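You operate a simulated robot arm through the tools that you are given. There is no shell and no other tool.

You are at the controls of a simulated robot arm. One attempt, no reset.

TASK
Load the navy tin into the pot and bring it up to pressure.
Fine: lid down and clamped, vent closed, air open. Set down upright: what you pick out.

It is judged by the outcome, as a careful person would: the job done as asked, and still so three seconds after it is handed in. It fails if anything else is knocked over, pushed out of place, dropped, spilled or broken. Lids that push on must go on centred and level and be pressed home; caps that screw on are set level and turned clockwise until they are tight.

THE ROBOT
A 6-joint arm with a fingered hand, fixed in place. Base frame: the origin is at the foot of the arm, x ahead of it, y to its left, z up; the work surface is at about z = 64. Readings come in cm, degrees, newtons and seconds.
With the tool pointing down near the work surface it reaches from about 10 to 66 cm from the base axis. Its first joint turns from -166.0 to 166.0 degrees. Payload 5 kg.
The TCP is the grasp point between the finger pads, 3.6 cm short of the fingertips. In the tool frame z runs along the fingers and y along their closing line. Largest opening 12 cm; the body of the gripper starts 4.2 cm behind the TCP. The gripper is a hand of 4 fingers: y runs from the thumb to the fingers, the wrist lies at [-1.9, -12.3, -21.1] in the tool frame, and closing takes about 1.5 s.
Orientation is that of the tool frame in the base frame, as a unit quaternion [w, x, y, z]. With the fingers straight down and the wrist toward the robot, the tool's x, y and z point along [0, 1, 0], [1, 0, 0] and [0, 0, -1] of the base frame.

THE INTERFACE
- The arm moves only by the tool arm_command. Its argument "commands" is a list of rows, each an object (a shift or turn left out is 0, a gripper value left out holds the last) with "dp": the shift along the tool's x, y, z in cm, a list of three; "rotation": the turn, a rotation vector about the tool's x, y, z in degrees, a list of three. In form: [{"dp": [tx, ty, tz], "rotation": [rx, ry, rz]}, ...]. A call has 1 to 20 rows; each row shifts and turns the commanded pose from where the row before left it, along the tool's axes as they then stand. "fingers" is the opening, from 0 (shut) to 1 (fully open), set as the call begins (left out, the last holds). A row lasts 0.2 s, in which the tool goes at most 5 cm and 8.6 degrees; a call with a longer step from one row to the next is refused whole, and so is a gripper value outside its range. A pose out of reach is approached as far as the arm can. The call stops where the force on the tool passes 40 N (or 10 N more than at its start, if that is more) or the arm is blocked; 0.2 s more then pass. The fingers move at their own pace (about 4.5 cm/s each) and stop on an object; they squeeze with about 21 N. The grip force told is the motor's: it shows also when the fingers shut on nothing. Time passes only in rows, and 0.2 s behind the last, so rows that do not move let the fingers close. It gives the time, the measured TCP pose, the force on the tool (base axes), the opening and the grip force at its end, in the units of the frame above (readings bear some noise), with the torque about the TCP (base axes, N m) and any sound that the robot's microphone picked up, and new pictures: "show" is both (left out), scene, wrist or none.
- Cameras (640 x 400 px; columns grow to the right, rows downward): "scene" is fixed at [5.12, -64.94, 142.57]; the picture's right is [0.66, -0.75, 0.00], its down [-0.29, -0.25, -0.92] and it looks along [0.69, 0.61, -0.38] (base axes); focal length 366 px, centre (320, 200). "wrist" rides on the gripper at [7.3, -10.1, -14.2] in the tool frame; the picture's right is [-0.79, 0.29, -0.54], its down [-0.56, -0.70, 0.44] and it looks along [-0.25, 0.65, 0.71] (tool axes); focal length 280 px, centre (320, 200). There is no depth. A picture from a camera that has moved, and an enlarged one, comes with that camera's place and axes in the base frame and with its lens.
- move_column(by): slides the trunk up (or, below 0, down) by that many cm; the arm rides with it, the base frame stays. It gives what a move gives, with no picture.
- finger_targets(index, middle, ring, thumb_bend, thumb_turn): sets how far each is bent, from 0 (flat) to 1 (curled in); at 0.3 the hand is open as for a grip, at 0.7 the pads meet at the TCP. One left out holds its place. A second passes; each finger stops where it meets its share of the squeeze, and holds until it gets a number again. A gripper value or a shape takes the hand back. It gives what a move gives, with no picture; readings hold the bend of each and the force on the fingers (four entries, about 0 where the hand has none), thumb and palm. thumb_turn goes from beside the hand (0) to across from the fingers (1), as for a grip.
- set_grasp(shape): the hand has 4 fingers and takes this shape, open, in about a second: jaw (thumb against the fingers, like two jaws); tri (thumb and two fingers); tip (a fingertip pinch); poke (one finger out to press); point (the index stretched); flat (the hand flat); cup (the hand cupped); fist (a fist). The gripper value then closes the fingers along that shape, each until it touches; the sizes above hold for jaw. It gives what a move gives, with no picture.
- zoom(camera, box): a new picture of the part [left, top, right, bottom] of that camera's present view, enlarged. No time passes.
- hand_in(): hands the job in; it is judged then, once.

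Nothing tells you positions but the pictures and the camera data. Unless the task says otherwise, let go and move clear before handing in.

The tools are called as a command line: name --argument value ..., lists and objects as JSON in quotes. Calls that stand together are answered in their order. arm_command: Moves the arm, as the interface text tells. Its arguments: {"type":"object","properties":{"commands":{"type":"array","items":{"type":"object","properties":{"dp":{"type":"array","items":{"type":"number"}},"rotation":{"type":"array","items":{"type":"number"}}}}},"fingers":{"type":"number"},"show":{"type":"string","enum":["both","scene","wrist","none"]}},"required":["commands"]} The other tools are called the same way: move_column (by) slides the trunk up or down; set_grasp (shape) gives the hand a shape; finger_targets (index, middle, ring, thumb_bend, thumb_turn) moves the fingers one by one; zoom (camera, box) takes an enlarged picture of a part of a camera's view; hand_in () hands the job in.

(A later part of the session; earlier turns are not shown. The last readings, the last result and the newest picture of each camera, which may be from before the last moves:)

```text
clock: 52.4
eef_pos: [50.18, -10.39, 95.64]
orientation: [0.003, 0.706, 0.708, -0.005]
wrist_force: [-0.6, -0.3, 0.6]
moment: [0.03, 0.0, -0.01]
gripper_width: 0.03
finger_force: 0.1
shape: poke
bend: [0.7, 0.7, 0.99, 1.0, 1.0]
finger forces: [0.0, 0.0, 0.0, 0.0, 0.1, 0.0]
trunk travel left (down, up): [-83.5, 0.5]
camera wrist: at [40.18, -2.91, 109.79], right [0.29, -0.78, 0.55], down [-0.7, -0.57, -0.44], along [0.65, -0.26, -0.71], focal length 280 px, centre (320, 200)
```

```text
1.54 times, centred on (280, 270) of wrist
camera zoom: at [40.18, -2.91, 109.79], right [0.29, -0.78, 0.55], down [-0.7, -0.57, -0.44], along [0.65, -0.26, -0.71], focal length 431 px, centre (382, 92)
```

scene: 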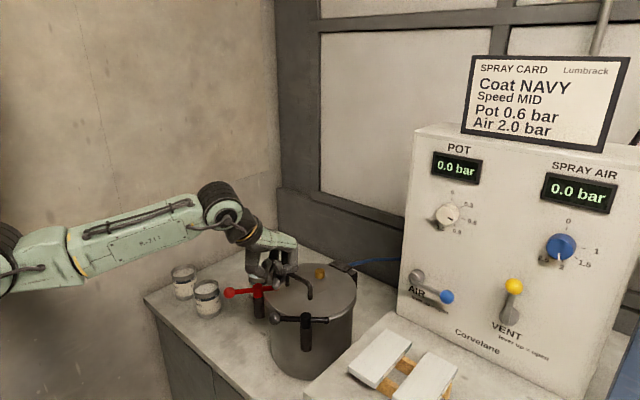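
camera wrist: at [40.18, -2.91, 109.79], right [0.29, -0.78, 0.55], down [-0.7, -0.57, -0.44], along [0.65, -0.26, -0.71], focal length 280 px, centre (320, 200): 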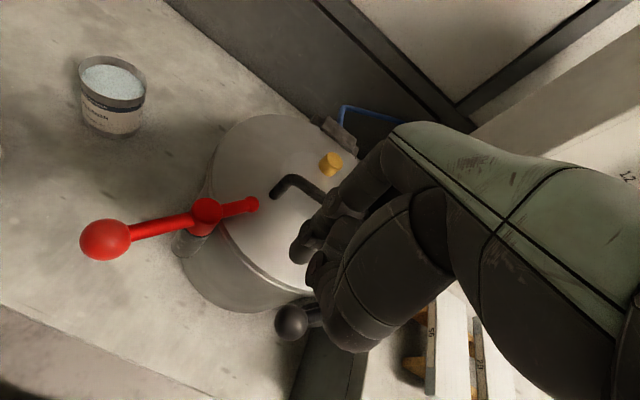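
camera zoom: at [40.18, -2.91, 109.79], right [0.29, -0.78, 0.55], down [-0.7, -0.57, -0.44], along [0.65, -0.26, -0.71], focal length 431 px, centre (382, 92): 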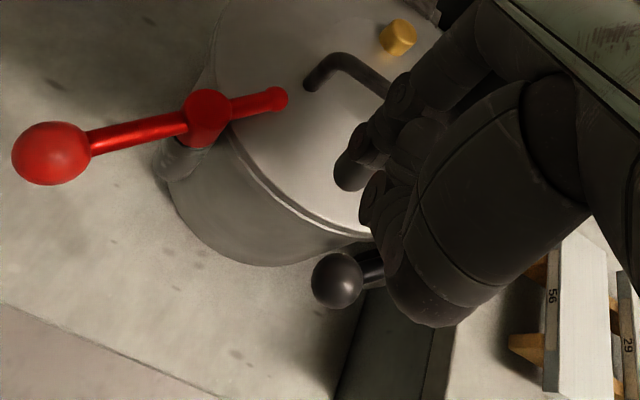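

The red clamp is closed. Now I'll lower the fingertips on the lid side of the black bar and swing its ball end outward the same way.

arm_command --commands '[{"dp": [-0.4, 0.3, 2]}, {"dp": [0, 0, 2]}, {"dp": [0, 0, 1.5]}, {"dp": [0, 0, 1.5]}, {}, {"dp": [-0.66, -0.46, 0]}, {"dp": [-0.4, -0.63, 0]}, {"dp": [-0.4, -0.64, 0]}, {"dp": [-0.55, -0.5, 0]}, {"dp": [-0.56, -0.52, 0]}, {}]'

zoom --camera "scene" --box '[220, 220, 360, 360]'

```text
clock: 54.8
eef_pos: [47.86, -13.33, 88.66]
orientation: [0.003, 0.706, 0.708, -0.005]
wrist_force: [0.8, 0.5, -0.7]
moment: [0.05, -0.03, 0.04]
gripper_width: 0.01
finger_force: 0.0
shape: poke
bend: [0.7, 0.7, 0.99, 1.0, 1.0]
finger forces: [0.0, 1.0, 0.1, 0.0, 0.0, 0.0]
trunk travel left (down, up): [-83.5, 0.5]
camera wrist: at [37.82, -5.96, 102.82], right [0.29, -0.78, 0.55], down [-0.7, -0.57, -0.43], along [0.65, -0.26, -0.71], focal length 280 px, centre (320, 200)
```

scene: 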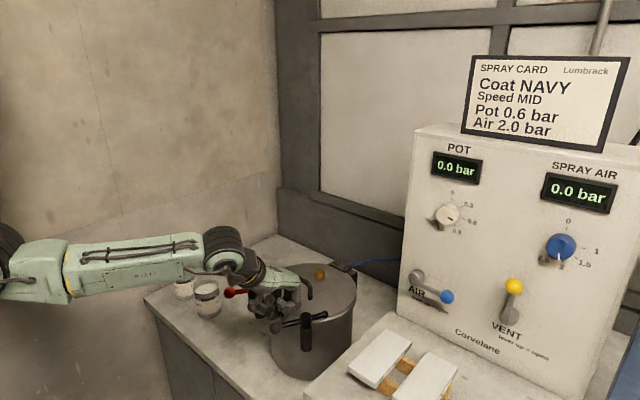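
wrist: 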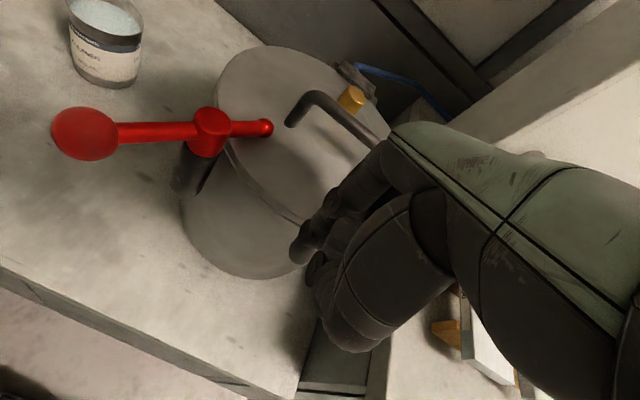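

```text
2.86 times, centred on (290, 290) of scene
camera zoom: at [5.12, -64.94, 142.57], right [0.66, -0.75, 0.0], down [-0.29, -0.25, -0.92], along [0.69, 0.61, -0.38], focal length 1047 px, centre (406, -57)
```

zoom: 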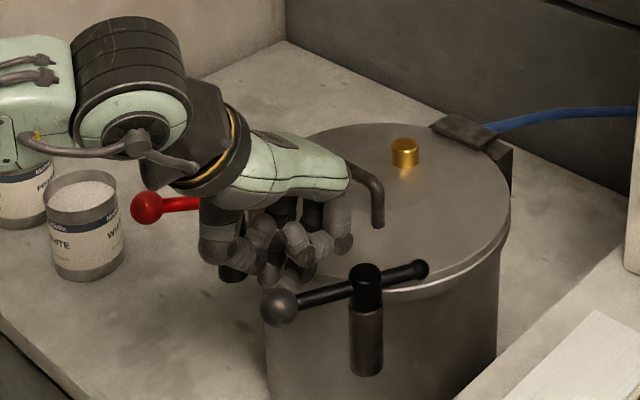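

It's turning in the mirrored direction with almost no resistance. I'll continue to its stop.

arm_command --commands '[{"dp": [-0.65, -0.38, 0]}, {"dp": [-0.68, -0.31, 0]}, {"dp": [-0.73, -0.2, 0]}, {"dp": [-0.74, -0.13, 0]}, {"dp": [-0.75, 0, 0]}, {"dp": [-0.75, 0.07, 0]}, {"dp": [-0.73, 0.2, 0]}, {"dp": [-0.7, 0.26, 0]}, {"dp": [-0.4, 0.2, 0]}, {"dp": [-0.4, 0.2, 0]}, {}]'

zoom --camera "scene" --box '[220, 220, 360, 360]'

```text
clock: 57.2
eef_pos: [47.72, -19.69, 88.89]
orientation: [0.005, 0.706, 0.708, -0.004]
wrist_force: [-2.5, 12.3, 17.2]
moment: [0.03, -0.12, 0.08]
gripper_width: 0.03
finger_force: 0.0
shape: poke
bend: [0.7, 0.7, 0.99, 1.0, 1.0]
finger forces: [0.0, 20.8, 0.0, 0.0, 0.0, 0.0]
trunk travel left (down, up): [-83.5, 0.5]
camera wrist: at [37.64, -12.24, 103.05], right [0.29, -0.78, 0.55], down [-0.7, -0.57, -0.44], along [0.65, -0.26, -0.71], focal length 280 px, centre (320, 200)
```

scene: 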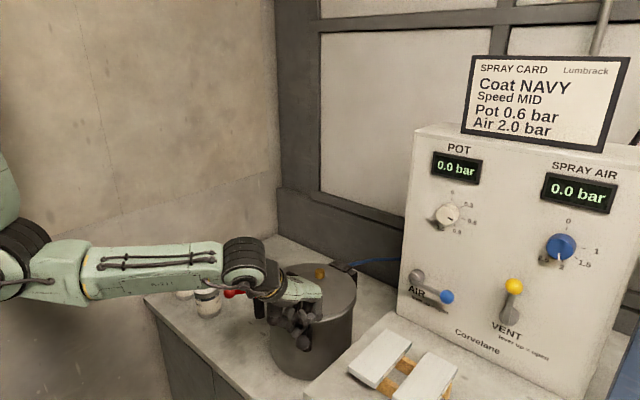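
wrist: 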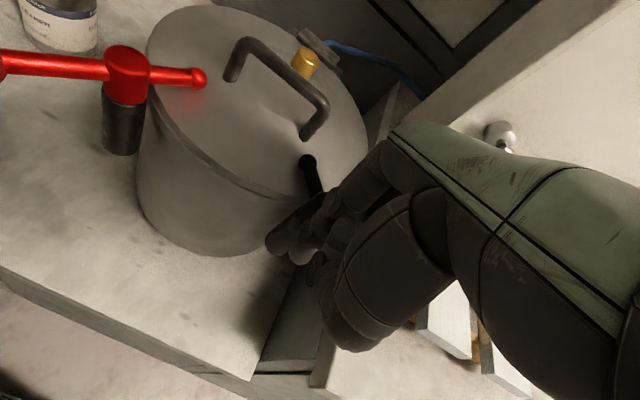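

```text
2.86 times, centred on (290, 290) of scene
camera zoom: at [5.12, -64.94, 142.57], right [0.66, -0.75, 0.0], down [-0.29, -0.25, -0.92], along [0.69, 0.61, -0.38], focal length 1047 px, centre (406, -57)
```

zoom: 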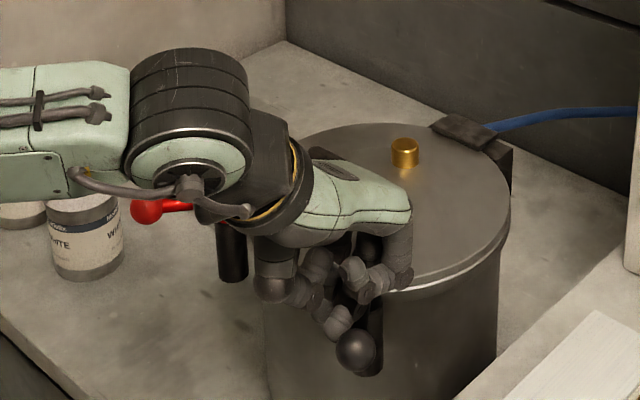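

The black lever looks fully swung, with 20 N at its stop. I'll back off, lift clear and inspect both clamps.

arm_command --commands '[{"dp": [0.8, -0.2, -0.6]}, {"dp": [0.5, 0, -2]}, {"dp": [0, -1, -2.5]}, {"dp": [0, -2, -2.5]}, {"dp": [0, -3, -2.5]}, {}]'

zoom --camera "scene" --box '[220, 230, 360, 370]'

zoom --camera "wrist" --box '[60, 60, 380, 340]'

```text
clock: 58.6
eef_pos: [41.63, -18.4, 98.83]
orientation: [0.003, 0.707, 0.708, -0.004]
wrist_force: [-0.4, 0.7, 0.0]
moment: [0.02, 0.02, -0.01]
gripper_width: 0.0
finger_force: 0.1
shape: poke
bend: [0.7, 0.7, 0.99, 1.0, 1.0]
finger forces: [0.0, 0.0, 0.0, 0.1, 0.1, 0.0]
trunk travel left (down, up): [-83.5, 0.5]
camera wrist: at [31.53, -11.09, 112.99], right [0.29, -0.78, 0.55], down [-0.7, -0.57, -0.44], along [0.65, -0.26, -0.71], focal length 280 px, centre (320, 200)
```

scene: 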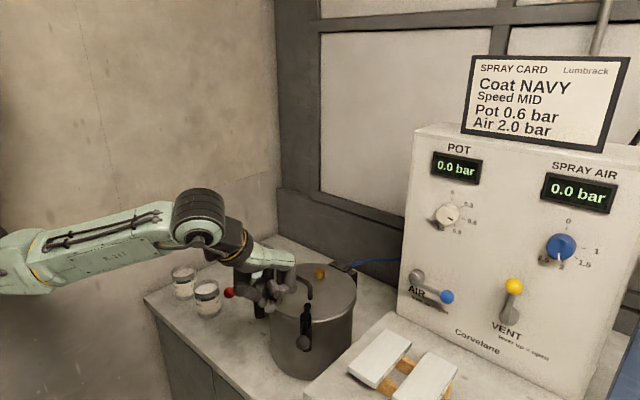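
wrist: 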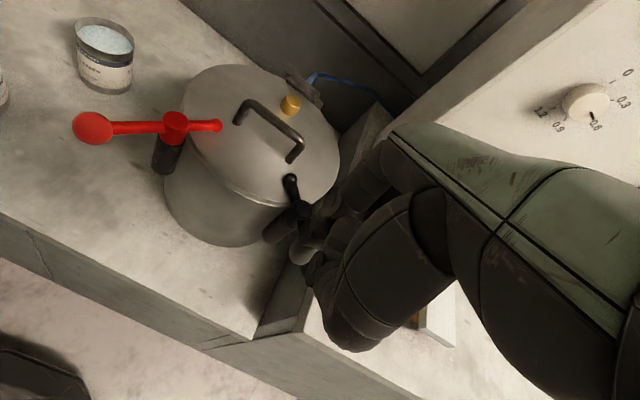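

```text
2.86 times, centred on (290, 300) of scene
camera zoom: at [5.12, -64.94, 142.57], right [0.66, -0.75, 0.0], down [-0.29, -0.25, -0.92], along [0.69, 0.61, -0.38], focal length 1047 px, centre (406, -86)
```

zoom: 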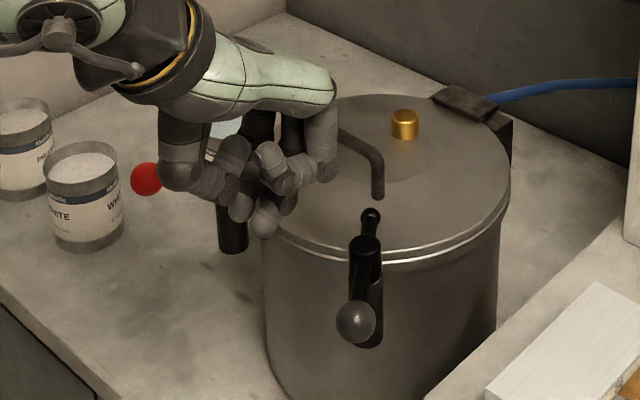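

```text
1.43 times, centred on (220, 200) of wrist
camera zoom: at [31.53, -11.09, 112.99], right [0.29, -0.78, 0.55], down [-0.7, -0.57, -0.44], along [0.65, -0.26, -0.71], focal length 401 px, centre (463, 200)
```

zoom: 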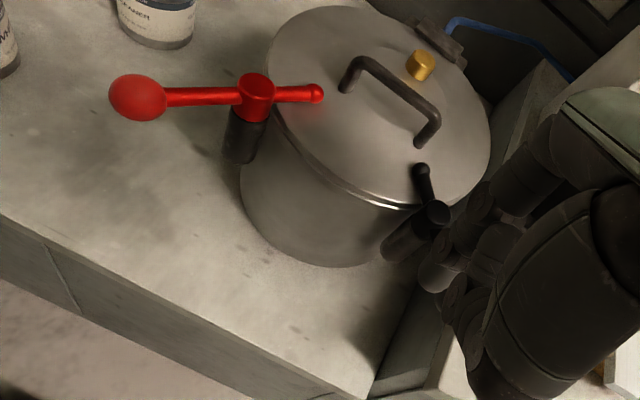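

Both levers now point radially with their short ends over the lid. The black one might be a few degrees short of its stop, so I'll give it one more firm nudge.

arm_command --commands '[{"dp": [0.2, 2, 2.5]}, {"dp": [0.2, 2.2, 2.5]}, {"dp": [0, 0, 2.5]}, {"dp": [0, 0, 1.5]}, {"dp": [0, 0, 1.5]}, {}, {"dp": [-0.5, 0.45, 0]}, {"dp": [-0.5, 0.45, 0]}, {"dp": [-0.5, 0.45, 0]}, {"dp": [-0.4, 0.35, 0]}, {"dp": [-0.3, 0.3, 0]}, {"dp": [-0.3, 0.3, 0]}, {}]'

zoom --camera "scene" --box '[220, 230, 360, 370]'

```text
clock: 61.2
eef_pos: [47.81, -19.73, 88.47]
orientation: [-0.001, 0.706, 0.709, 0.0]
wrist_force: [-7.5, 29.2, 24.4]
moment: [0.13, -0.06, -0.17]
gripper_width: 0.01
finger_force: 0.1
shape: poke
bend: [0.7, 0.7, 0.99, 1.0, 1.0]
finger forces: [0.1, 40.5, 0.0, 0.0, 0.0, 0.1]
trunk travel left (down, up): [-83.5, 0.5]
stopped in row 12: the force on the tool passed its limit at 41 N (the readings are from after the stop); the commanded pose is now the measured one
camera wrist: at [37.68, -12.61, 102.71], right [0.29, -0.79, 0.54], down [-0.7, -0.56, -0.44], along [0.65, -0.25, -0.72], focal length 280 px, centre (320, 200)
```

scene: 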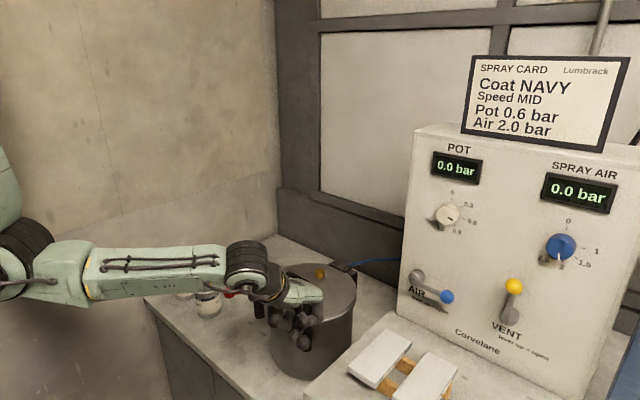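
wrist: 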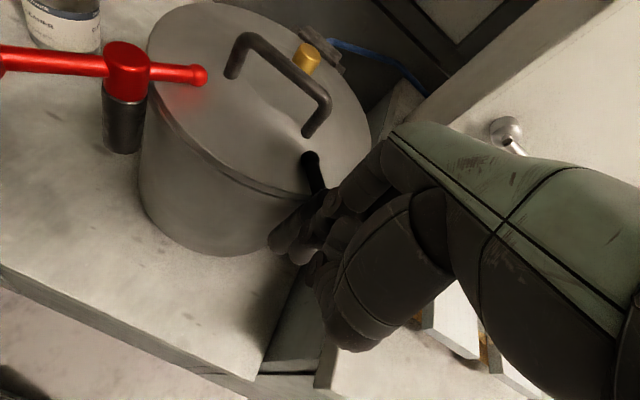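

```text
2.86 times, centred on (290, 300) of scene
camera zoom: at [5.12, -64.94, 142.57], right [0.66, -0.75, 0.0], down [-0.29, -0.25, -0.92], along [0.69, 0.61, -0.38], focal length 1047 px, centre (406, -86)
```

zoom: 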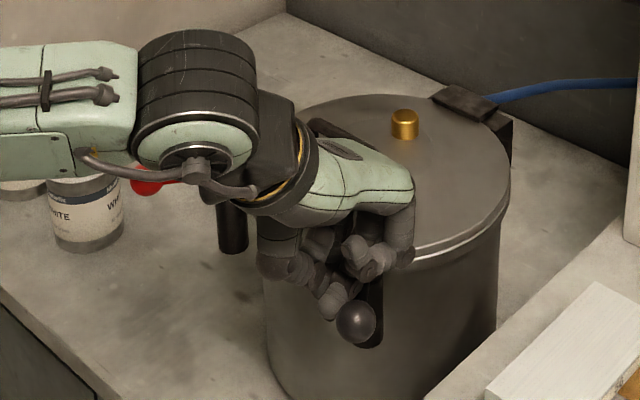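

The black clamp is firmly at its stop at 41 N and didn't move, so both clamps are closed. Now for the panel: I estimate the AIR pivot at about (73, -35, 94) and the VENT pivot at about (73, -55, 94). I'll lift clear, stretch the index finger and look at its geometry.

arm_command --commands '[{"dp": [0.8, -0.3, -0.5]}, {"dp": [0.4, 0, -2]}, {"dp": [0, 0, -3]}, {"dp": [0, 0, -4]}, {"dp": [0, 0, -4]}, {"dp": [-2, 0, -4]}, {"dp": [-3, 0, -4]}, {"dp": [-3, 0, 0]}, {"rotation": [0, 0, 8]}, {"rotation": [0, 0, 8]}, {"rotation": [0, 0, 8]}, {"rotation": [0, 0, 6]}, {}]' --show "none"

set_grasp --shape "point"

arm_command --commands '[{}, {}]'

zoom --camera "scene" --box '[220, 120, 460, 330]'

```text
clock: 64.0
eef_pos: [47.7, -27.03, 109.7]
orientation: [0.001, 0.866, 0.499, -0.002]
wrist_force: [-0.3, -0.2, -0.3]
moment: [0.0, -0.02, 0.07]
gripper_width: 0.0
finger_force: 0.0
shape: poke
bend: [0.7, 0.7, 0.99, 1.0, 1.0]
finger forces: [0.0, 0.0, 0.1, 0.0, 0.1, 0.0]
trunk travel left (down, up): [-83.5, 0.5]
```

```text
clock: 64.9
eef_pos: [47.78, -27.0, 109.69]
orientation: [0.0, 0.866, 0.501, -0.002]
wrist_force: [0.5, -0.5, -0.1]
moment: [0.0, -0.03, 0.03]
gripper_width: 0.0
finger_force: 0.1
shape: point
bend: [0.19, 1.0, 1.0, 0.99, 0.87]
finger forces: [0.0, 0.0, 0.0, 0.0, 0.1, 0.0]
trunk travel left (down, up): [-83.5, 0.5]
```

```text
clock: 65.5
eef_pos: [47.67, -27.01, 109.84]
orientation: [0.0, 0.865, 0.501, -0.002]
wrist_force: [-0.3, -0.8, 0.0]
moment: [0.0, -0.01, 0.04]
gripper_width: 0.0
finger_force: 0.0
shape: point
bend: [0.19, 1.0, 1.0, 0.99, 0.87]
finger forces: [0.0, 0.1, 0.0, 0.0, 0.1, 0.0]
trunk travel left (down, up): [-83.5, 0.5]
camera wrist: at [42.61, -15.63, 124.01], right [-0.14, -0.83, 0.55], down [-0.89, -0.14, -0.44], along [0.44, -0.55, -0.71], focal length 280 px, centre (320, 200)
```

scene: 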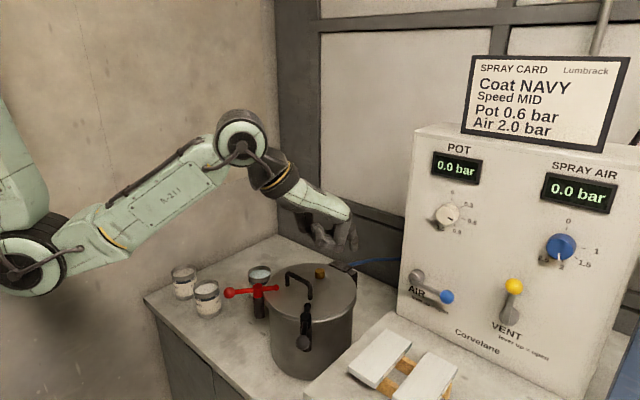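
wrist: 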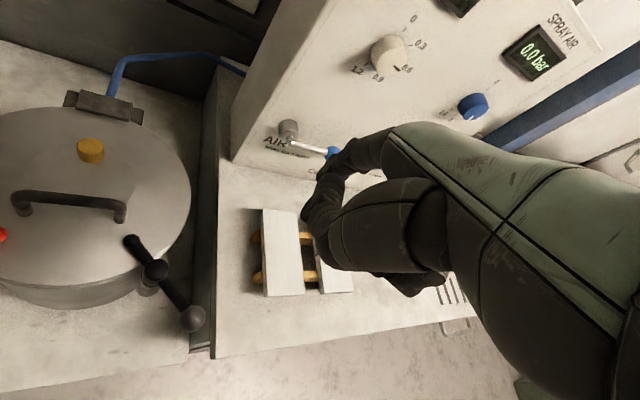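

```text
1.90 times, centred on (340, 225) of scene
camera zoom: at [5.12, -64.94, 142.57], right [0.66, -0.75, 0.0], down [-0.29, -0.25, -0.92], along [0.69, 0.61, -0.38], focal length 698 px, centre (282, 152)
```

zoom: 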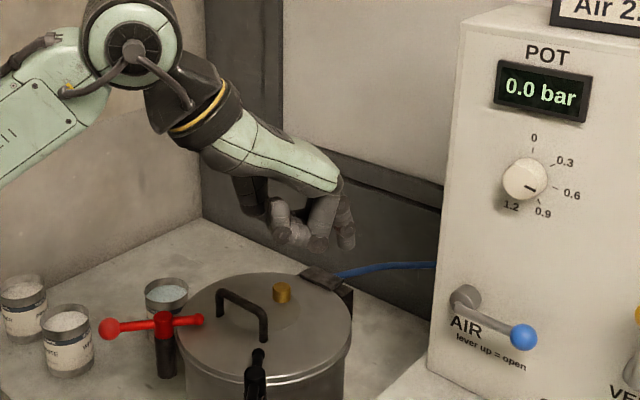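

zoom --camera "wrist" --box '[220, 90, 460, 290]'

zoom --camera "wrist" --box '[330, 0, 600, 140]'

zoom --camera "scene" --box '[280, 150, 380, 260]'

```text
2.00 times, centred on (340, 190) of wrist
camera zoom: at [42.61, -15.63, 124.01], right [-0.14, -0.83, 0.55], down [-0.89, -0.14, -0.44], along [0.44, -0.55, -0.71], focal length 561 px, centre (280, 220)
```

zoom: 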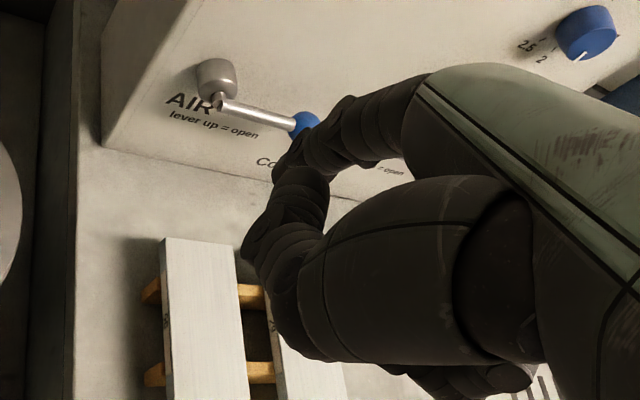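

```text
2.37 times, centred on (465, 70) of wrist
camera zoom: at [42.61, -15.63, 124.01], right [-0.14, -0.83, 0.55], down [-0.89, -0.14, -0.44], along [0.44, -0.55, -0.71], focal length 665 px, centre (-24, 508)
```

zoom: 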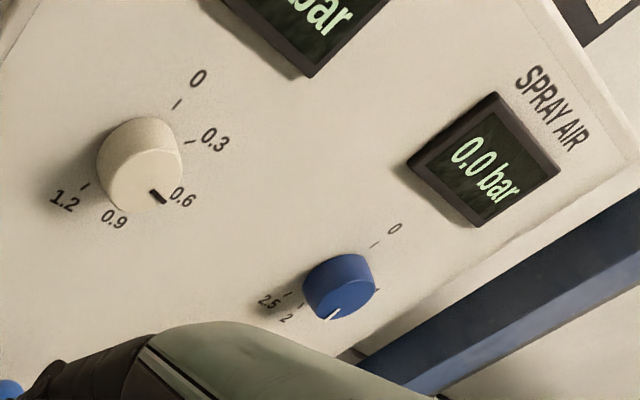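

```text
3.64 times, centred on (330, 205) of scene
camera zoom: at [5.12, -64.94, 142.57], right [0.66, -0.75, 0.0], down [-0.29, -0.25, -0.92], along [0.69, 0.61, -0.38], focal length 1333 px, centre (284, 182)
```

zoom: 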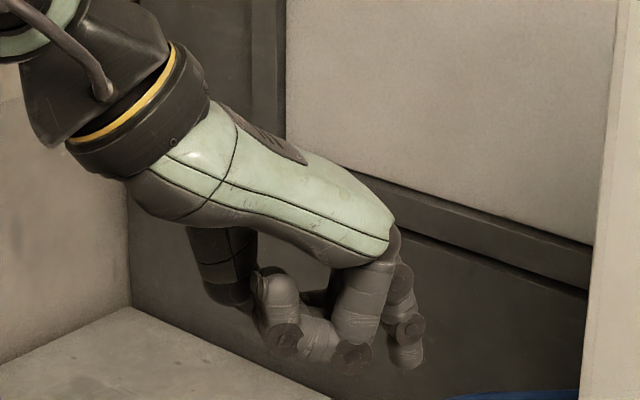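

The levers run about 9 cm: AIR points right (closed) and VENT points up (open). I want the index finger pointing straight at the panel with the wrist up and to the left. I'll rotate the hand in free space and check the result.

arm_command --commands '[{"dp": [-1.5, 3.3, 0.7]}, {"dp": [-1.5, 3.3, 0.7]}, {"dp": [-1.6, 3.3, 0.6]}, {"rotation": [-0.82, 6.26, 5.01]}, {"rotation": [-0.82, 6.26, 5.01]}, {"rotation": [-0.82, 6.26, 5.01]}, {"rotation": [-0.82, 6.26, 5.01]}, {"rotation": [-0.82, 6.26, 5.01]}, {"rotation": [-0.82, 6.26, 5.01]}, {"rotation": [-0.82, 6.26, 5.01]}, {"rotation": [-0.82, 6.26, 5.01]}, {}]'

```text
clock: 68.1
eef_pos: [54.08, -35.96, 107.72]
orientation: [-0.16, 0.899, 0.136, 0.384]
wrist_force: [0.9, 0.6, 0.2]
moment: [0.02, -0.01, 0.02]
gripper_width: 0.0
finger_force: 0.1
shape: point
bend: [0.19, 1.0, 1.0, 0.99, 0.87]
finger forces: [0.0, 0.1, 0.0, 0.0, 0.0, 0.0]
trunk travel left (down, up): [-83.5, 0.5]
camera wrist: at [45.97, -31.44, 124.25], right [-0.77, -0.57, -0.28], down [-0.34, 0.74, -0.57], along [0.53, -0.35, -0.77], focal length 280 px, centre (320, 200)
```

scene: 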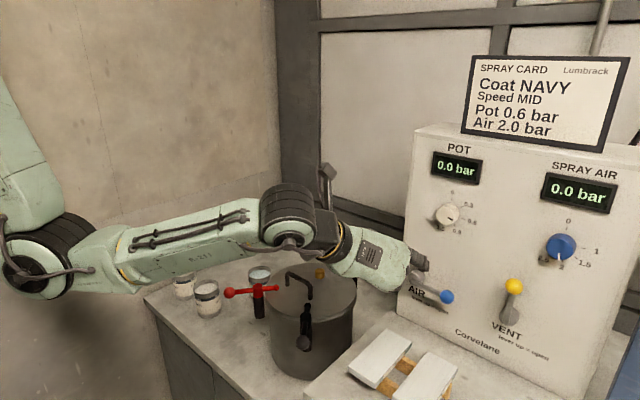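
wrist: 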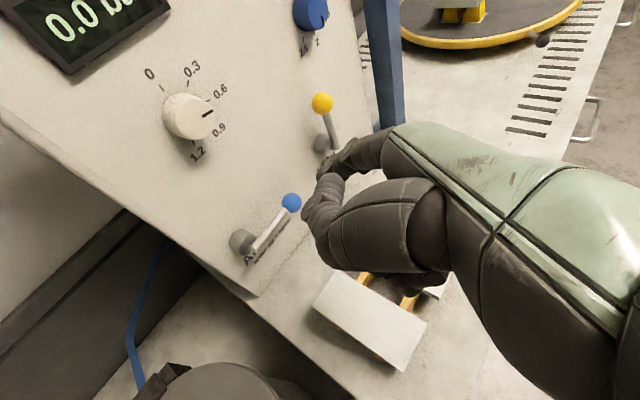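

I now have good positions: AIR pivot (72.6, -34.8, 94.6) with its ball at (70.5, -43.0, 94.3), and VENT pivot (72.5, -54.7, 94.2) with its ball at (70.4, -54.6, 102.5). I'll finish rotating the hand.

arm_command --commands '[{"rotation": [-0.82, 6.26, 5.01]}, {"rotation": [-0.82, 6.26, 5.01]}, {"rotation": [-0.82, 6.26, 5.01]}, {"rotation": [-0.82, 6.26, 5.01]}, {"rotation": [-0.82, 6.26, 5.01]}, {"rotation": [-0.82, 6.26, 5.01]}, {"rotation": [-0.82, 6.26, 5.01]}, {"rotation": [-0.82, 6.26, 5.01]}, {}]'

zoom --camera "scene" --box '[260, 150, 560, 340]'

zoom --camera "wrist" --box '[160, 60, 480, 300]'

```text
clock: 70.1
eef_pos: [54.05, -35.92, 107.8]
orientation: [-0.27, 0.654, -0.27, 0.653]
wrist_force: [-0.4, 0.4, 0.0]
moment: [-0.01, -0.04, 0.0]
gripper_width: 0.0
finger_force: 0.1
shape: point
bend: [0.19, 1.0, 1.0, 0.99, 0.87]
finger forces: [0.0, 0.0, 0.0, 0.0, 0.0, 0.0]
trunk travel left (down, up): [-83.5, 0.5]
camera wrist: at [39.82, -33.93, 120.1], right [-0.55, 0.35, -0.76], down [0.44, 0.89, 0.1], along [0.71, -0.28, -0.64], focal length 280 px, centre (320, 200)
```

scene: 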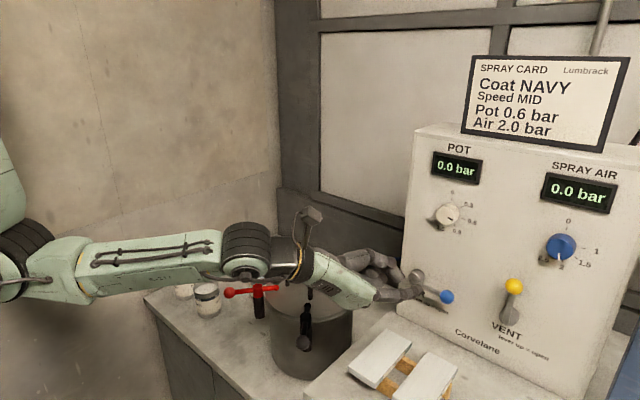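
wrist: 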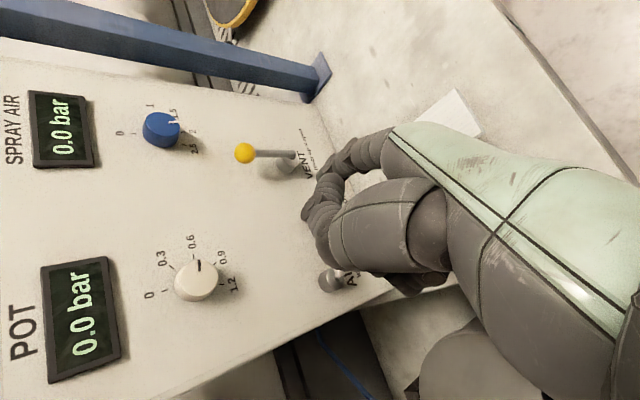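

```text
2.11 times, centred on (410, 245) of scene
camera zoom: at [5.12, -64.94, 142.57], right [0.66, -0.75, 0.0], down [-0.29, -0.25, -0.92], along [0.69, 0.61, -0.38], focal length 772 px, centre (130, 105)
```

zoom: 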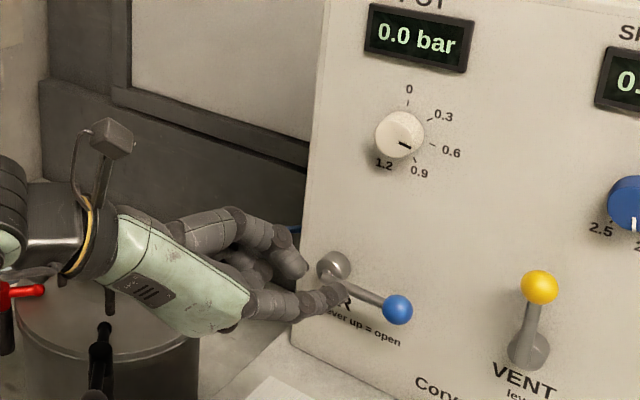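

```text
1.67 times, centred on (320, 180) of wrist
camera zoom: at [39.82, -33.93, 120.1], right [-0.55, 0.35, -0.76], down [0.44, 0.89, 0.1], along [0.71, -0.28, -0.64], focal length 467 px, centre (320, 233)
```

zoom: 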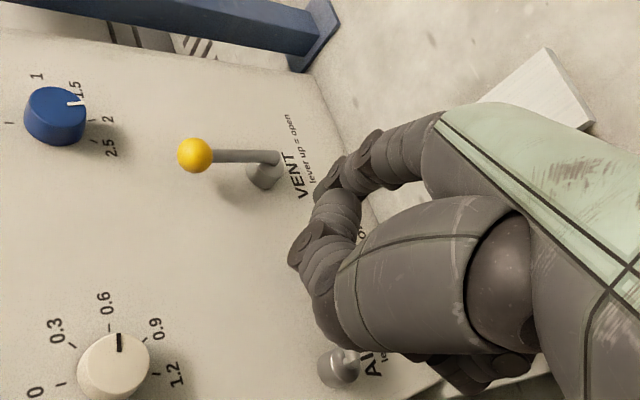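

The index fingertip sits where I predicted, about +2.9 x, -7.1 y and -4.3 z from the TCP. The VENT goes first: I'll position the finger to the left of the VENT rod and then move in.

arm_command --commands '[{"dp": [0.93, 2.29, 1.5]}, {"dp": [0.93, 2.29, 1.5]}, {"dp": [0.93, 2.29, 1.5]}, {"dp": [0.93, 2.29, 1.5]}, {}, {"dp": [0, 0, 2]}, {"dp": [0, 0, 2]}, {"dp": [0, 0, 1.5]}, {}]'

zoom --camera "scene" --box '[380, 230, 580, 370]'

zoom --camera "wrist" --box '[160, 60, 480, 300]'

```text
clock: 72.1
eef_pos: [65.53, -45.03, 103.88]
orientation: [-0.27, 0.656, -0.269, 0.652]
wrist_force: [0.2, -1.0, 0.3]
moment: [-0.04, -0.01, -0.01]
gripper_width: 0.0
finger_force: 0.0
shape: point
bend: [0.19, 1.0, 1.0, 0.99, 0.87]
finger forces: [0.0, 0.0, 0.0, 0.0, 0.1, 0.0]
trunk travel left (down, up): [-83.5, 0.5]
camera wrist: at [51.36, -43.04, 116.3], right [-0.55, 0.35, -0.76], down [0.44, 0.89, 0.09], along [0.71, -0.28, -0.64], focal length 280 px, centre (320, 200)
```

scene: 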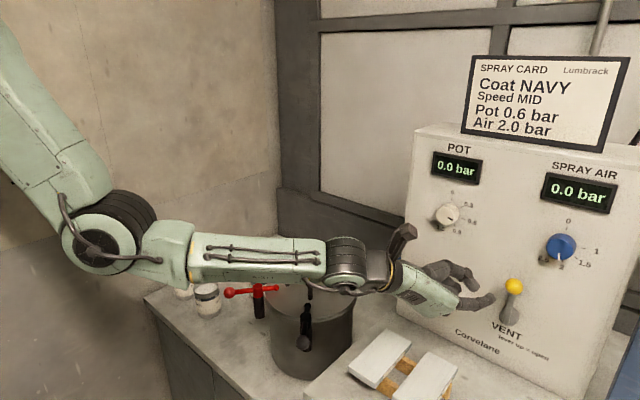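
wrist: 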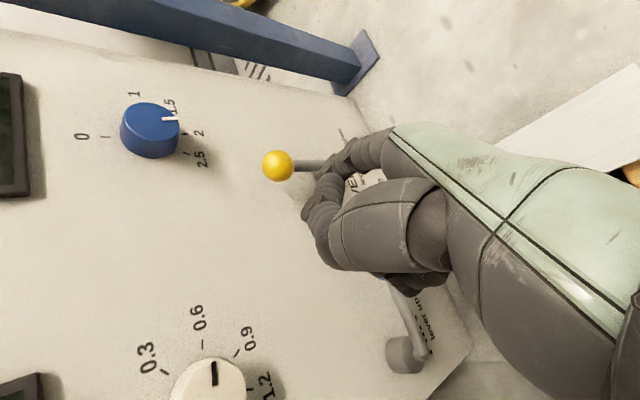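

```text
2.86 times, centred on (480, 300) of scene
camera zoom: at [5.12, -64.94, 142.57], right [0.66, -0.75, 0.0], down [-0.29, -0.25, -0.92], along [0.69, 0.61, -0.38], focal length 1047 px, centre (-137, -86)
```

zoom: 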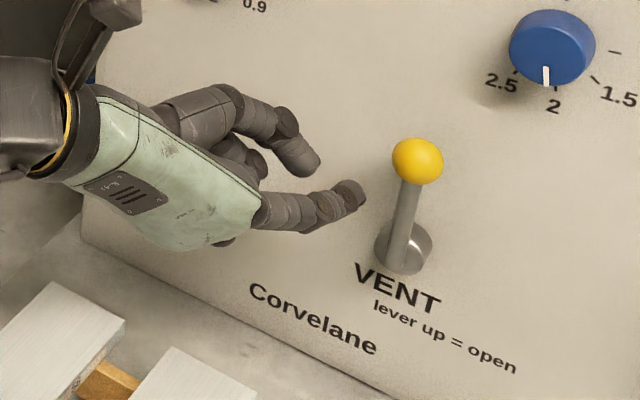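

```text
1.67 times, centred on (320, 180) of wrist
camera zoom: at [51.36, -43.04, 116.3], right [-0.55, 0.35, -0.76], down [0.44, 0.89, 0.09], along [0.71, -0.28, -0.64], focal length 467 px, centre (320, 233)
```

zoom: 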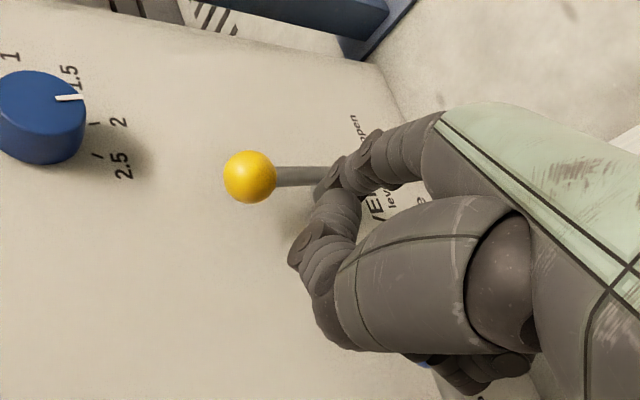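

The index tip is just left of the VENT rod at the right height. I'll move in the last 2.6 cm and begin pushing the lever over to the right.

arm_command --commands '[{"dp": [0, 0, 1.5]}, {"dp": [0, 0, 1.1]}, {}, {"dp": [0.85, 0.85, 0]}, {"dp": [0.58, 0.45, 0]}, {"dp": [0.57, 0.45, 0]}, {"dp": [0.44, 0.58, 0]}, {"dp": [0.44, 0.58, 0]}, {}]'

zoom --camera "scene" --box '[380, 230, 580, 370]'

```text
clock: 74.1
eef_pos: [68.09, -49.21, 103.93]
orientation: [-0.27, 0.656, -0.269, 0.652]
wrist_force: [0.6, 0.5, -0.1]
moment: [-0.01, -0.05, 0.02]
gripper_width: 11.51
finger_force: 0.0
shape: point
bend: [0.2, 1.0, 1.0, 0.99, 0.87]
finger forces: [0.8, 0.1, 0.0, 0.0, 0.0, 0.1]
trunk travel left (down, up): [-83.5, 0.5]
camera wrist: at [53.9, -47.16, 116.25], right [-0.55, 0.35, -0.76], down [0.44, 0.89, 0.09], along [0.71, -0.28, -0.64], focal length 280 px, centre (320, 200)
```

scene: 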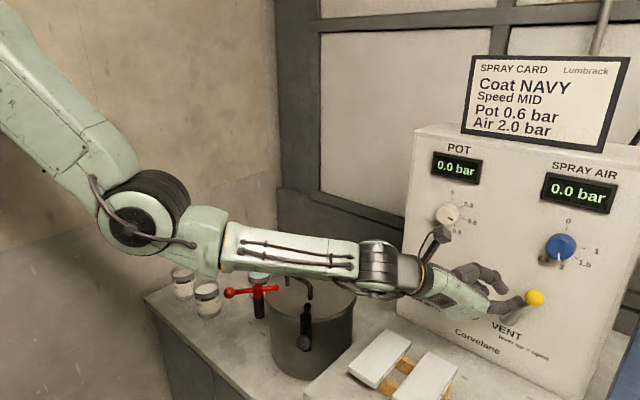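
wrist: 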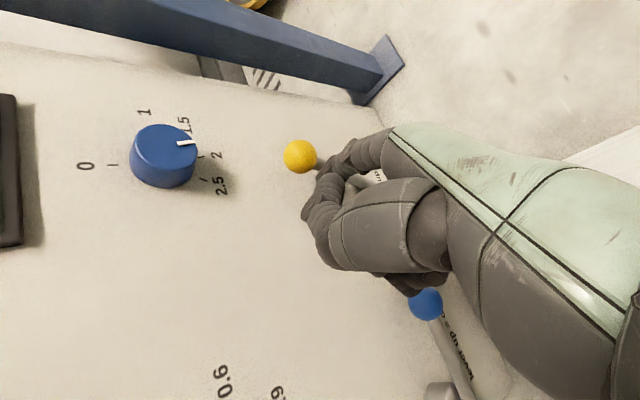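

```text
2.86 times, centred on (480, 300) of scene
camera zoom: at [5.12, -64.94, 142.57], right [0.66, -0.75, 0.0], down [-0.29, -0.25, -0.92], along [0.69, 0.61, -0.38], focal length 1047 px, centre (-137, -86)
```

zoom: 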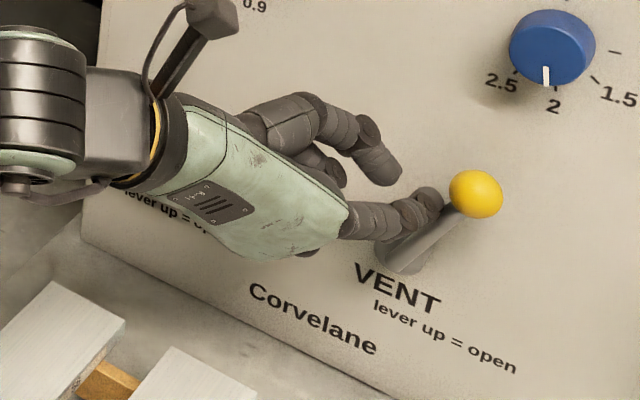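

The VENT lever is turning easily, at 0.8 N. I'll continue the arc down to horizontal.

arm_command --commands '[{"dp": [0.27, 0.68, 0]}, {"dp": [0.27, 0.67, 0]}, {"dp": [0.09, 0.73, 0]}, {"dp": [0.08, 0.73, 0]}, {"dp": [-0.09, 0.72, 0]}, {"dp": [-0.1, 0.72, 0]}, {"dp": [-0.28, 0.67, 0]}, {"dp": [-0.29, 0.67, 0]}, {"dp": [-0.28, 0.42, 0]}, {}]'

zoom --camera "scene" --box '[380, 230, 580, 370]'

```text
clock: 76.3
eef_pos: [67.91, -52.84, 100.25]
orientation: [-0.27, 0.655, -0.27, 0.652]
wrist_force: [0.0, -0.2, 0.9]
moment: [-0.03, -0.03, 0.05]
gripper_width: 11.53
finger_force: 0.0
shape: point
bend: [0.2, 1.0, 1.0, 0.99, 0.87]
finger forces: [0.8, 0.0, 0.1, 0.0, 0.0, 0.1]
out of reach, approached as far as the arm can: row 8, 9
trunk travel left (down, up): [-83.5, 0.5]
camera wrist: at [53.67, -50.9, 112.65], right [-0.55, 0.35, -0.76], down [0.44, 0.89, 0.09], along [0.71, -0.28, -0.64], focal length 280 px, centre (320, 200)
```

scene: 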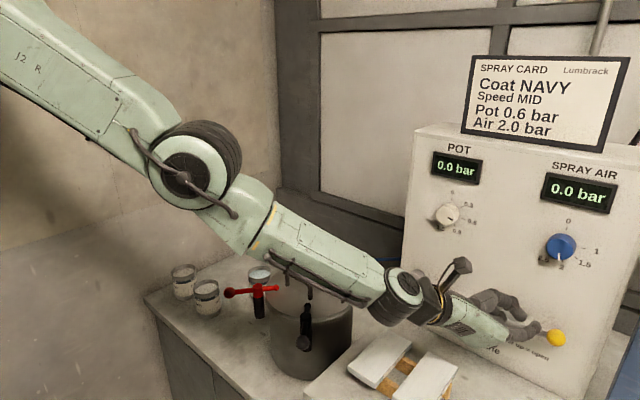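
wrist: 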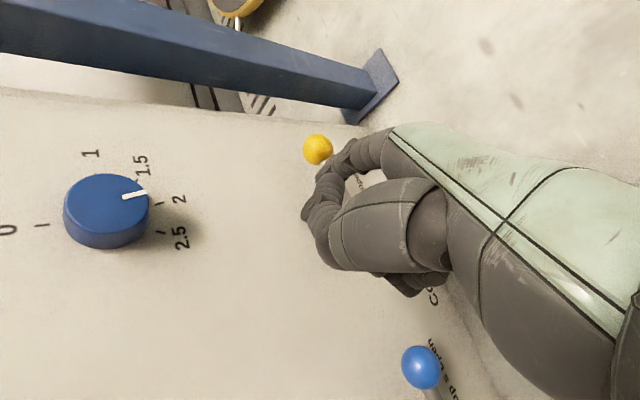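

```text
2.86 times, centred on (480, 300) of scene
camera zoom: at [5.12, -64.94, 142.57], right [0.66, -0.75, 0.0], down [-0.29, -0.25, -0.92], along [0.69, 0.61, -0.38], focal length 1047 px, centre (-137, -86)
```

zoom: 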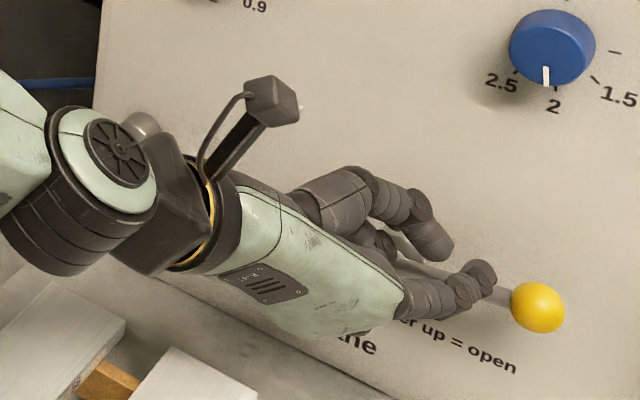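

The lever is about 80° over, and the last arm rows ran out of reach. Lowering the trunk in small steps will push the finger straight down, so I'll do that and watch the force.

move_column --by -0.7

move_column --by -0.5

zoom --camera "scene" --box '[380, 230, 580, 370]'

```text
clock: 76.8
eef_pos: [67.76, -52.94, 99.54]
orientation: [-0.269, 0.656, -0.269, 0.652]
wrist_force: [-0.5, -0.7, 0.5]
moment: [-0.09, -0.07, 0.0]
gripper_width: 11.49
finger_force: 0.0
shape: point
bend: [0.2, 1.0, 1.0, 0.99, 0.87]
finger forces: [0.7, 0.0, 0.0, 0.0, 0.1, 0.0]
trunk travel left (down, up): [-82.8, 1.2]
```

```text
clock: 77.4
eef_pos: [67.74, -52.88, 99.2]
orientation: [-0.269, 0.655, -0.269, 0.653]
wrist_force: [-2.0, -0.1, 5.1]
moment: [-0.33, -0.02, -0.13]
gripper_width: 11.53
finger_force: 0.1
shape: point
bend: [0.2, 1.0, 1.0, 0.99, 0.87]
finger forces: [4.4, 0.0, 0.0, 0.1, 0.1, 0.0]
trunk travel left (down, up): [-82.3, 1.7]
```

```text
2.86 times, centred on (480, 300) of scene
camera zoom: at [5.12, -64.94, 142.57], right [0.66, -0.75, 0.0], down [-0.29, -0.25, -0.92], along [0.69, 0.61, -0.38], focal length 1047 px, centre (-137, -86)
```

zoom: 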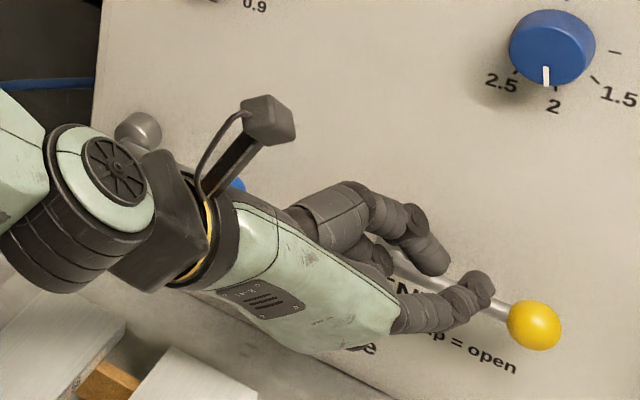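

The force rose to about 5 N and the lever looks horizontal. I'll give one more small push to confirm the stop.

move_column --by -0.5

zoom --camera "scene" --box '[380, 230, 580, 370]'

```text
clock: 77.9
eef_pos: [67.75, -52.93, 98.92]
orientation: [-0.269, 0.656, -0.268, 0.653]
wrist_force: [-4.5, -0.7, 8.7]
moment: [-0.63, -0.1, -0.27]
gripper_width: 11.55
finger_force: 0.0
shape: point
bend: [0.21, 1.0, 1.0, 0.99, 0.87]
finger forces: [9.7, 0.0, 0.0, 0.0, 0.1, 0.1]
trunk travel left (down, up): [-81.8, 2.2]
```

```text
2.86 times, centred on (480, 300) of scene
camera zoom: at [5.12, -64.94, 142.57], right [0.66, -0.75, 0.0], down [-0.29, -0.25, -0.92], along [0.69, 0.61, -0.38], focal length 1047 px, centre (-137, -86)
```

zoom: 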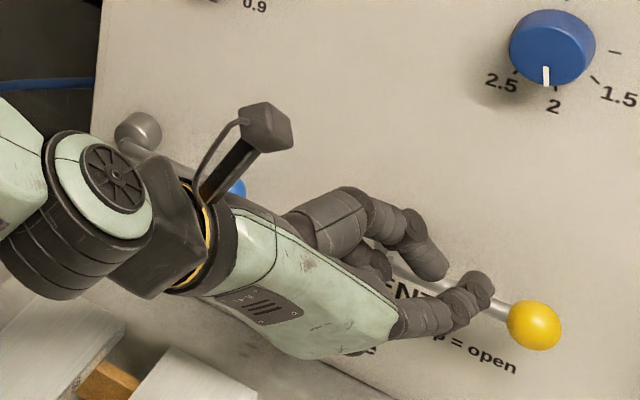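

VENT is at its stop and closed. I'll lift off it, retract, and move over to the AIR lever's approach position.

move_column --by 1.5

arm_command --commands '[{"dp": [0, 0, -2]}, {"dp": [0, 0, -3]}, {"dp": [0, 0, -3]}, {"dp": [-1.98, -2.69, 0]}, {"dp": [-1.98, -2.69, 0]}, {"dp": [-1.98, -2.69, 0]}, {"dp": [-1.98, -2.69, 0]}, {"dp": [-1.98, -2.69, 0]}, {"dp": [-1.98, -2.69, 0]}, {}]'

zoom --camera "scene" --box '[280, 200, 560, 400]'

```text
clock: 78.5
eef_pos: [67.79, -52.78, 100.03]
orientation: [-0.27, 0.656, -0.269, 0.651]
wrist_force: [-0.1, -0.2, 0.3]
moment: [0.01, -0.03, 0.01]
gripper_width: 11.51
finger_force: 0.0
shape: point
bend: [0.19, 1.0, 1.0, 0.99, 0.87]
finger forces: [0.0, 0.0, 0.0, 0.0, 0.0, 0.1]
trunk travel left (down, up): [-83.3, 0.7]
```

```text
clock: 80.7
eef_pos: [59.77, -33.04, 103.04]
orientation: [-0.27, 0.656, -0.27, 0.652]
wrist_force: [0.2, 0.1, -0.8]
moment: [0.01, -0.01, -0.01]
gripper_width: 11.51
finger_force: 0.1
shape: point
bend: [0.19, 1.0, 1.0, 0.99, 0.87]
finger forces: [0.1, 0.0, 0.0, 0.1, 0.0, 0.0]
trunk travel left (down, up): [-83.3, 0.7]
camera wrist: at [45.64, -31.07, 115.41], right [-0.55, 0.35, -0.76], down [0.44, 0.89, 0.09], along [0.71, -0.28, -0.64], focal length 280 px, centre (320, 200)
```

scene: 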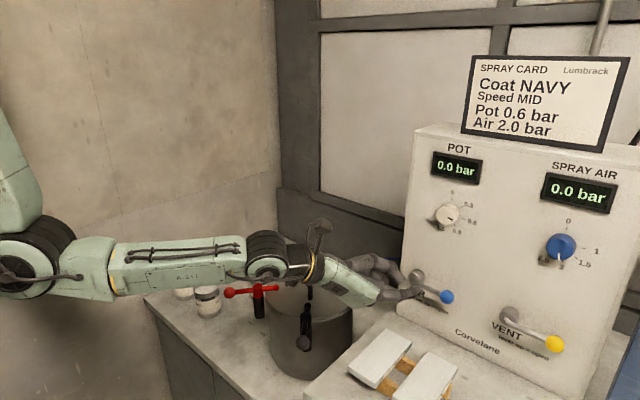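
wrist: 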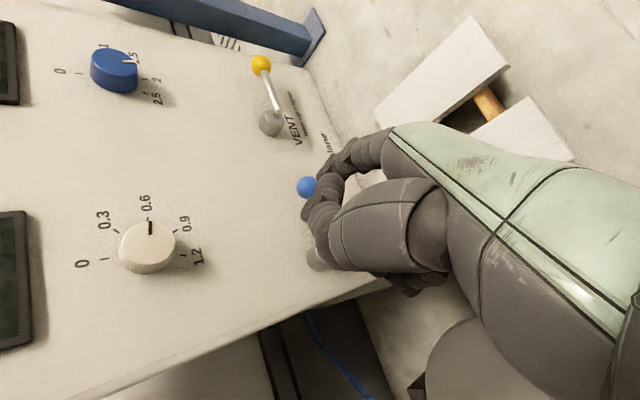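

```text
2.00 times, centred on (420, 300) of scene
camera zoom: at [5.12, -64.94, 142.57], right [0.66, -0.75, 0.0], down [-0.29, -0.25, -0.92], along [0.69, 0.61, -0.38], focal length 733 px, centre (120, 0)
```

zoom: 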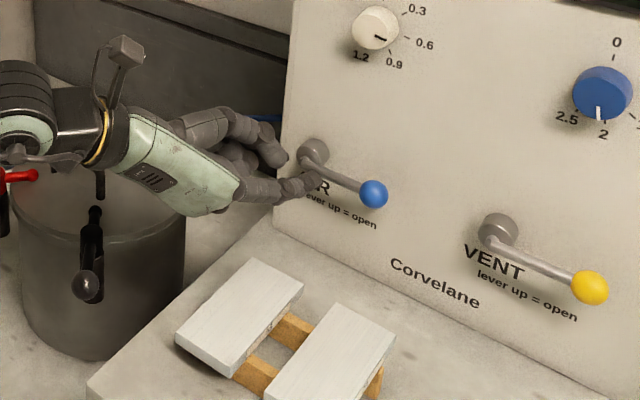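

VENT is now horizontal like AIR. I'll lower the hand so the index finger can slip under the AIR rod, keeping above the boards.

arm_command --commands '[{"dp": [-1.2, 1.2, 0]}, {"dp": [-1.2, 1.2, 0]}, {"dp": [-1.2, 1.2, 0]}, {"dp": [-1.2, 1.2, 0]}, {}]'

zoom --camera "scene" --box '[280, 200, 560, 400]'

```text
clock: 81.9
eef_pos: [59.87, -33.1, 96.34]
orientation: [-0.269, 0.656, -0.269, 0.652]
wrist_force: [0.0, 0.5, 0.1]
moment: [-0.02, 0.03, 0.0]
gripper_width: 11.49
finger_force: 0.1
shape: point
bend: [0.19, 1.0, 1.0, 0.99, 0.87]
finger forces: [0.0, 0.0, 0.0, 0.0, 0.0, 0.0]
trunk travel left (down, up): [-83.3, 0.7]
camera wrist: at [45.63, -31.12, 108.64], right [-0.55, 0.35, -0.76], down [0.44, 0.89, 0.09], along [0.71, -0.28, -0.64], focal length 280 px, centre (320, 200)
```

scene: 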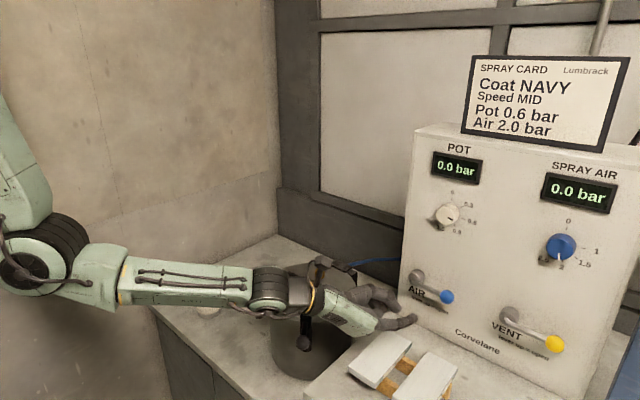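
wrist: 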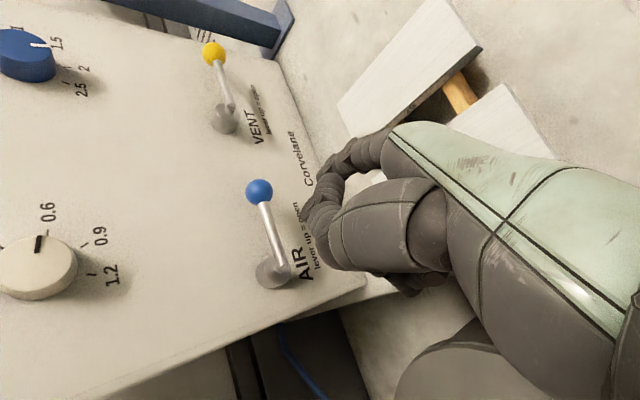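

```text
2.00 times, centred on (420, 300) of scene
camera zoom: at [5.12, -64.94, 142.57], right [0.66, -0.75, 0.0], down [-0.29, -0.25, -0.92], along [0.69, 0.61, -0.38], focal length 733 px, centre (120, 0)
```

zoom: 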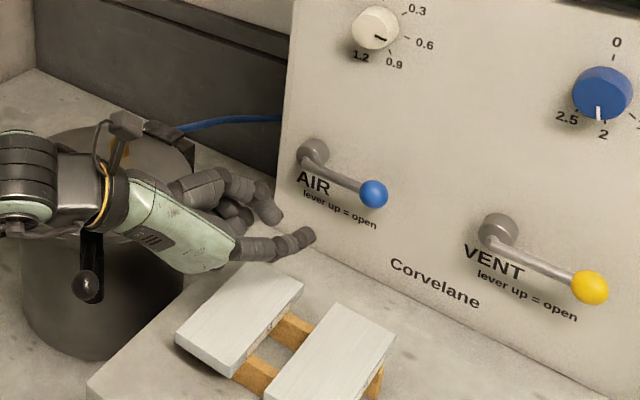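

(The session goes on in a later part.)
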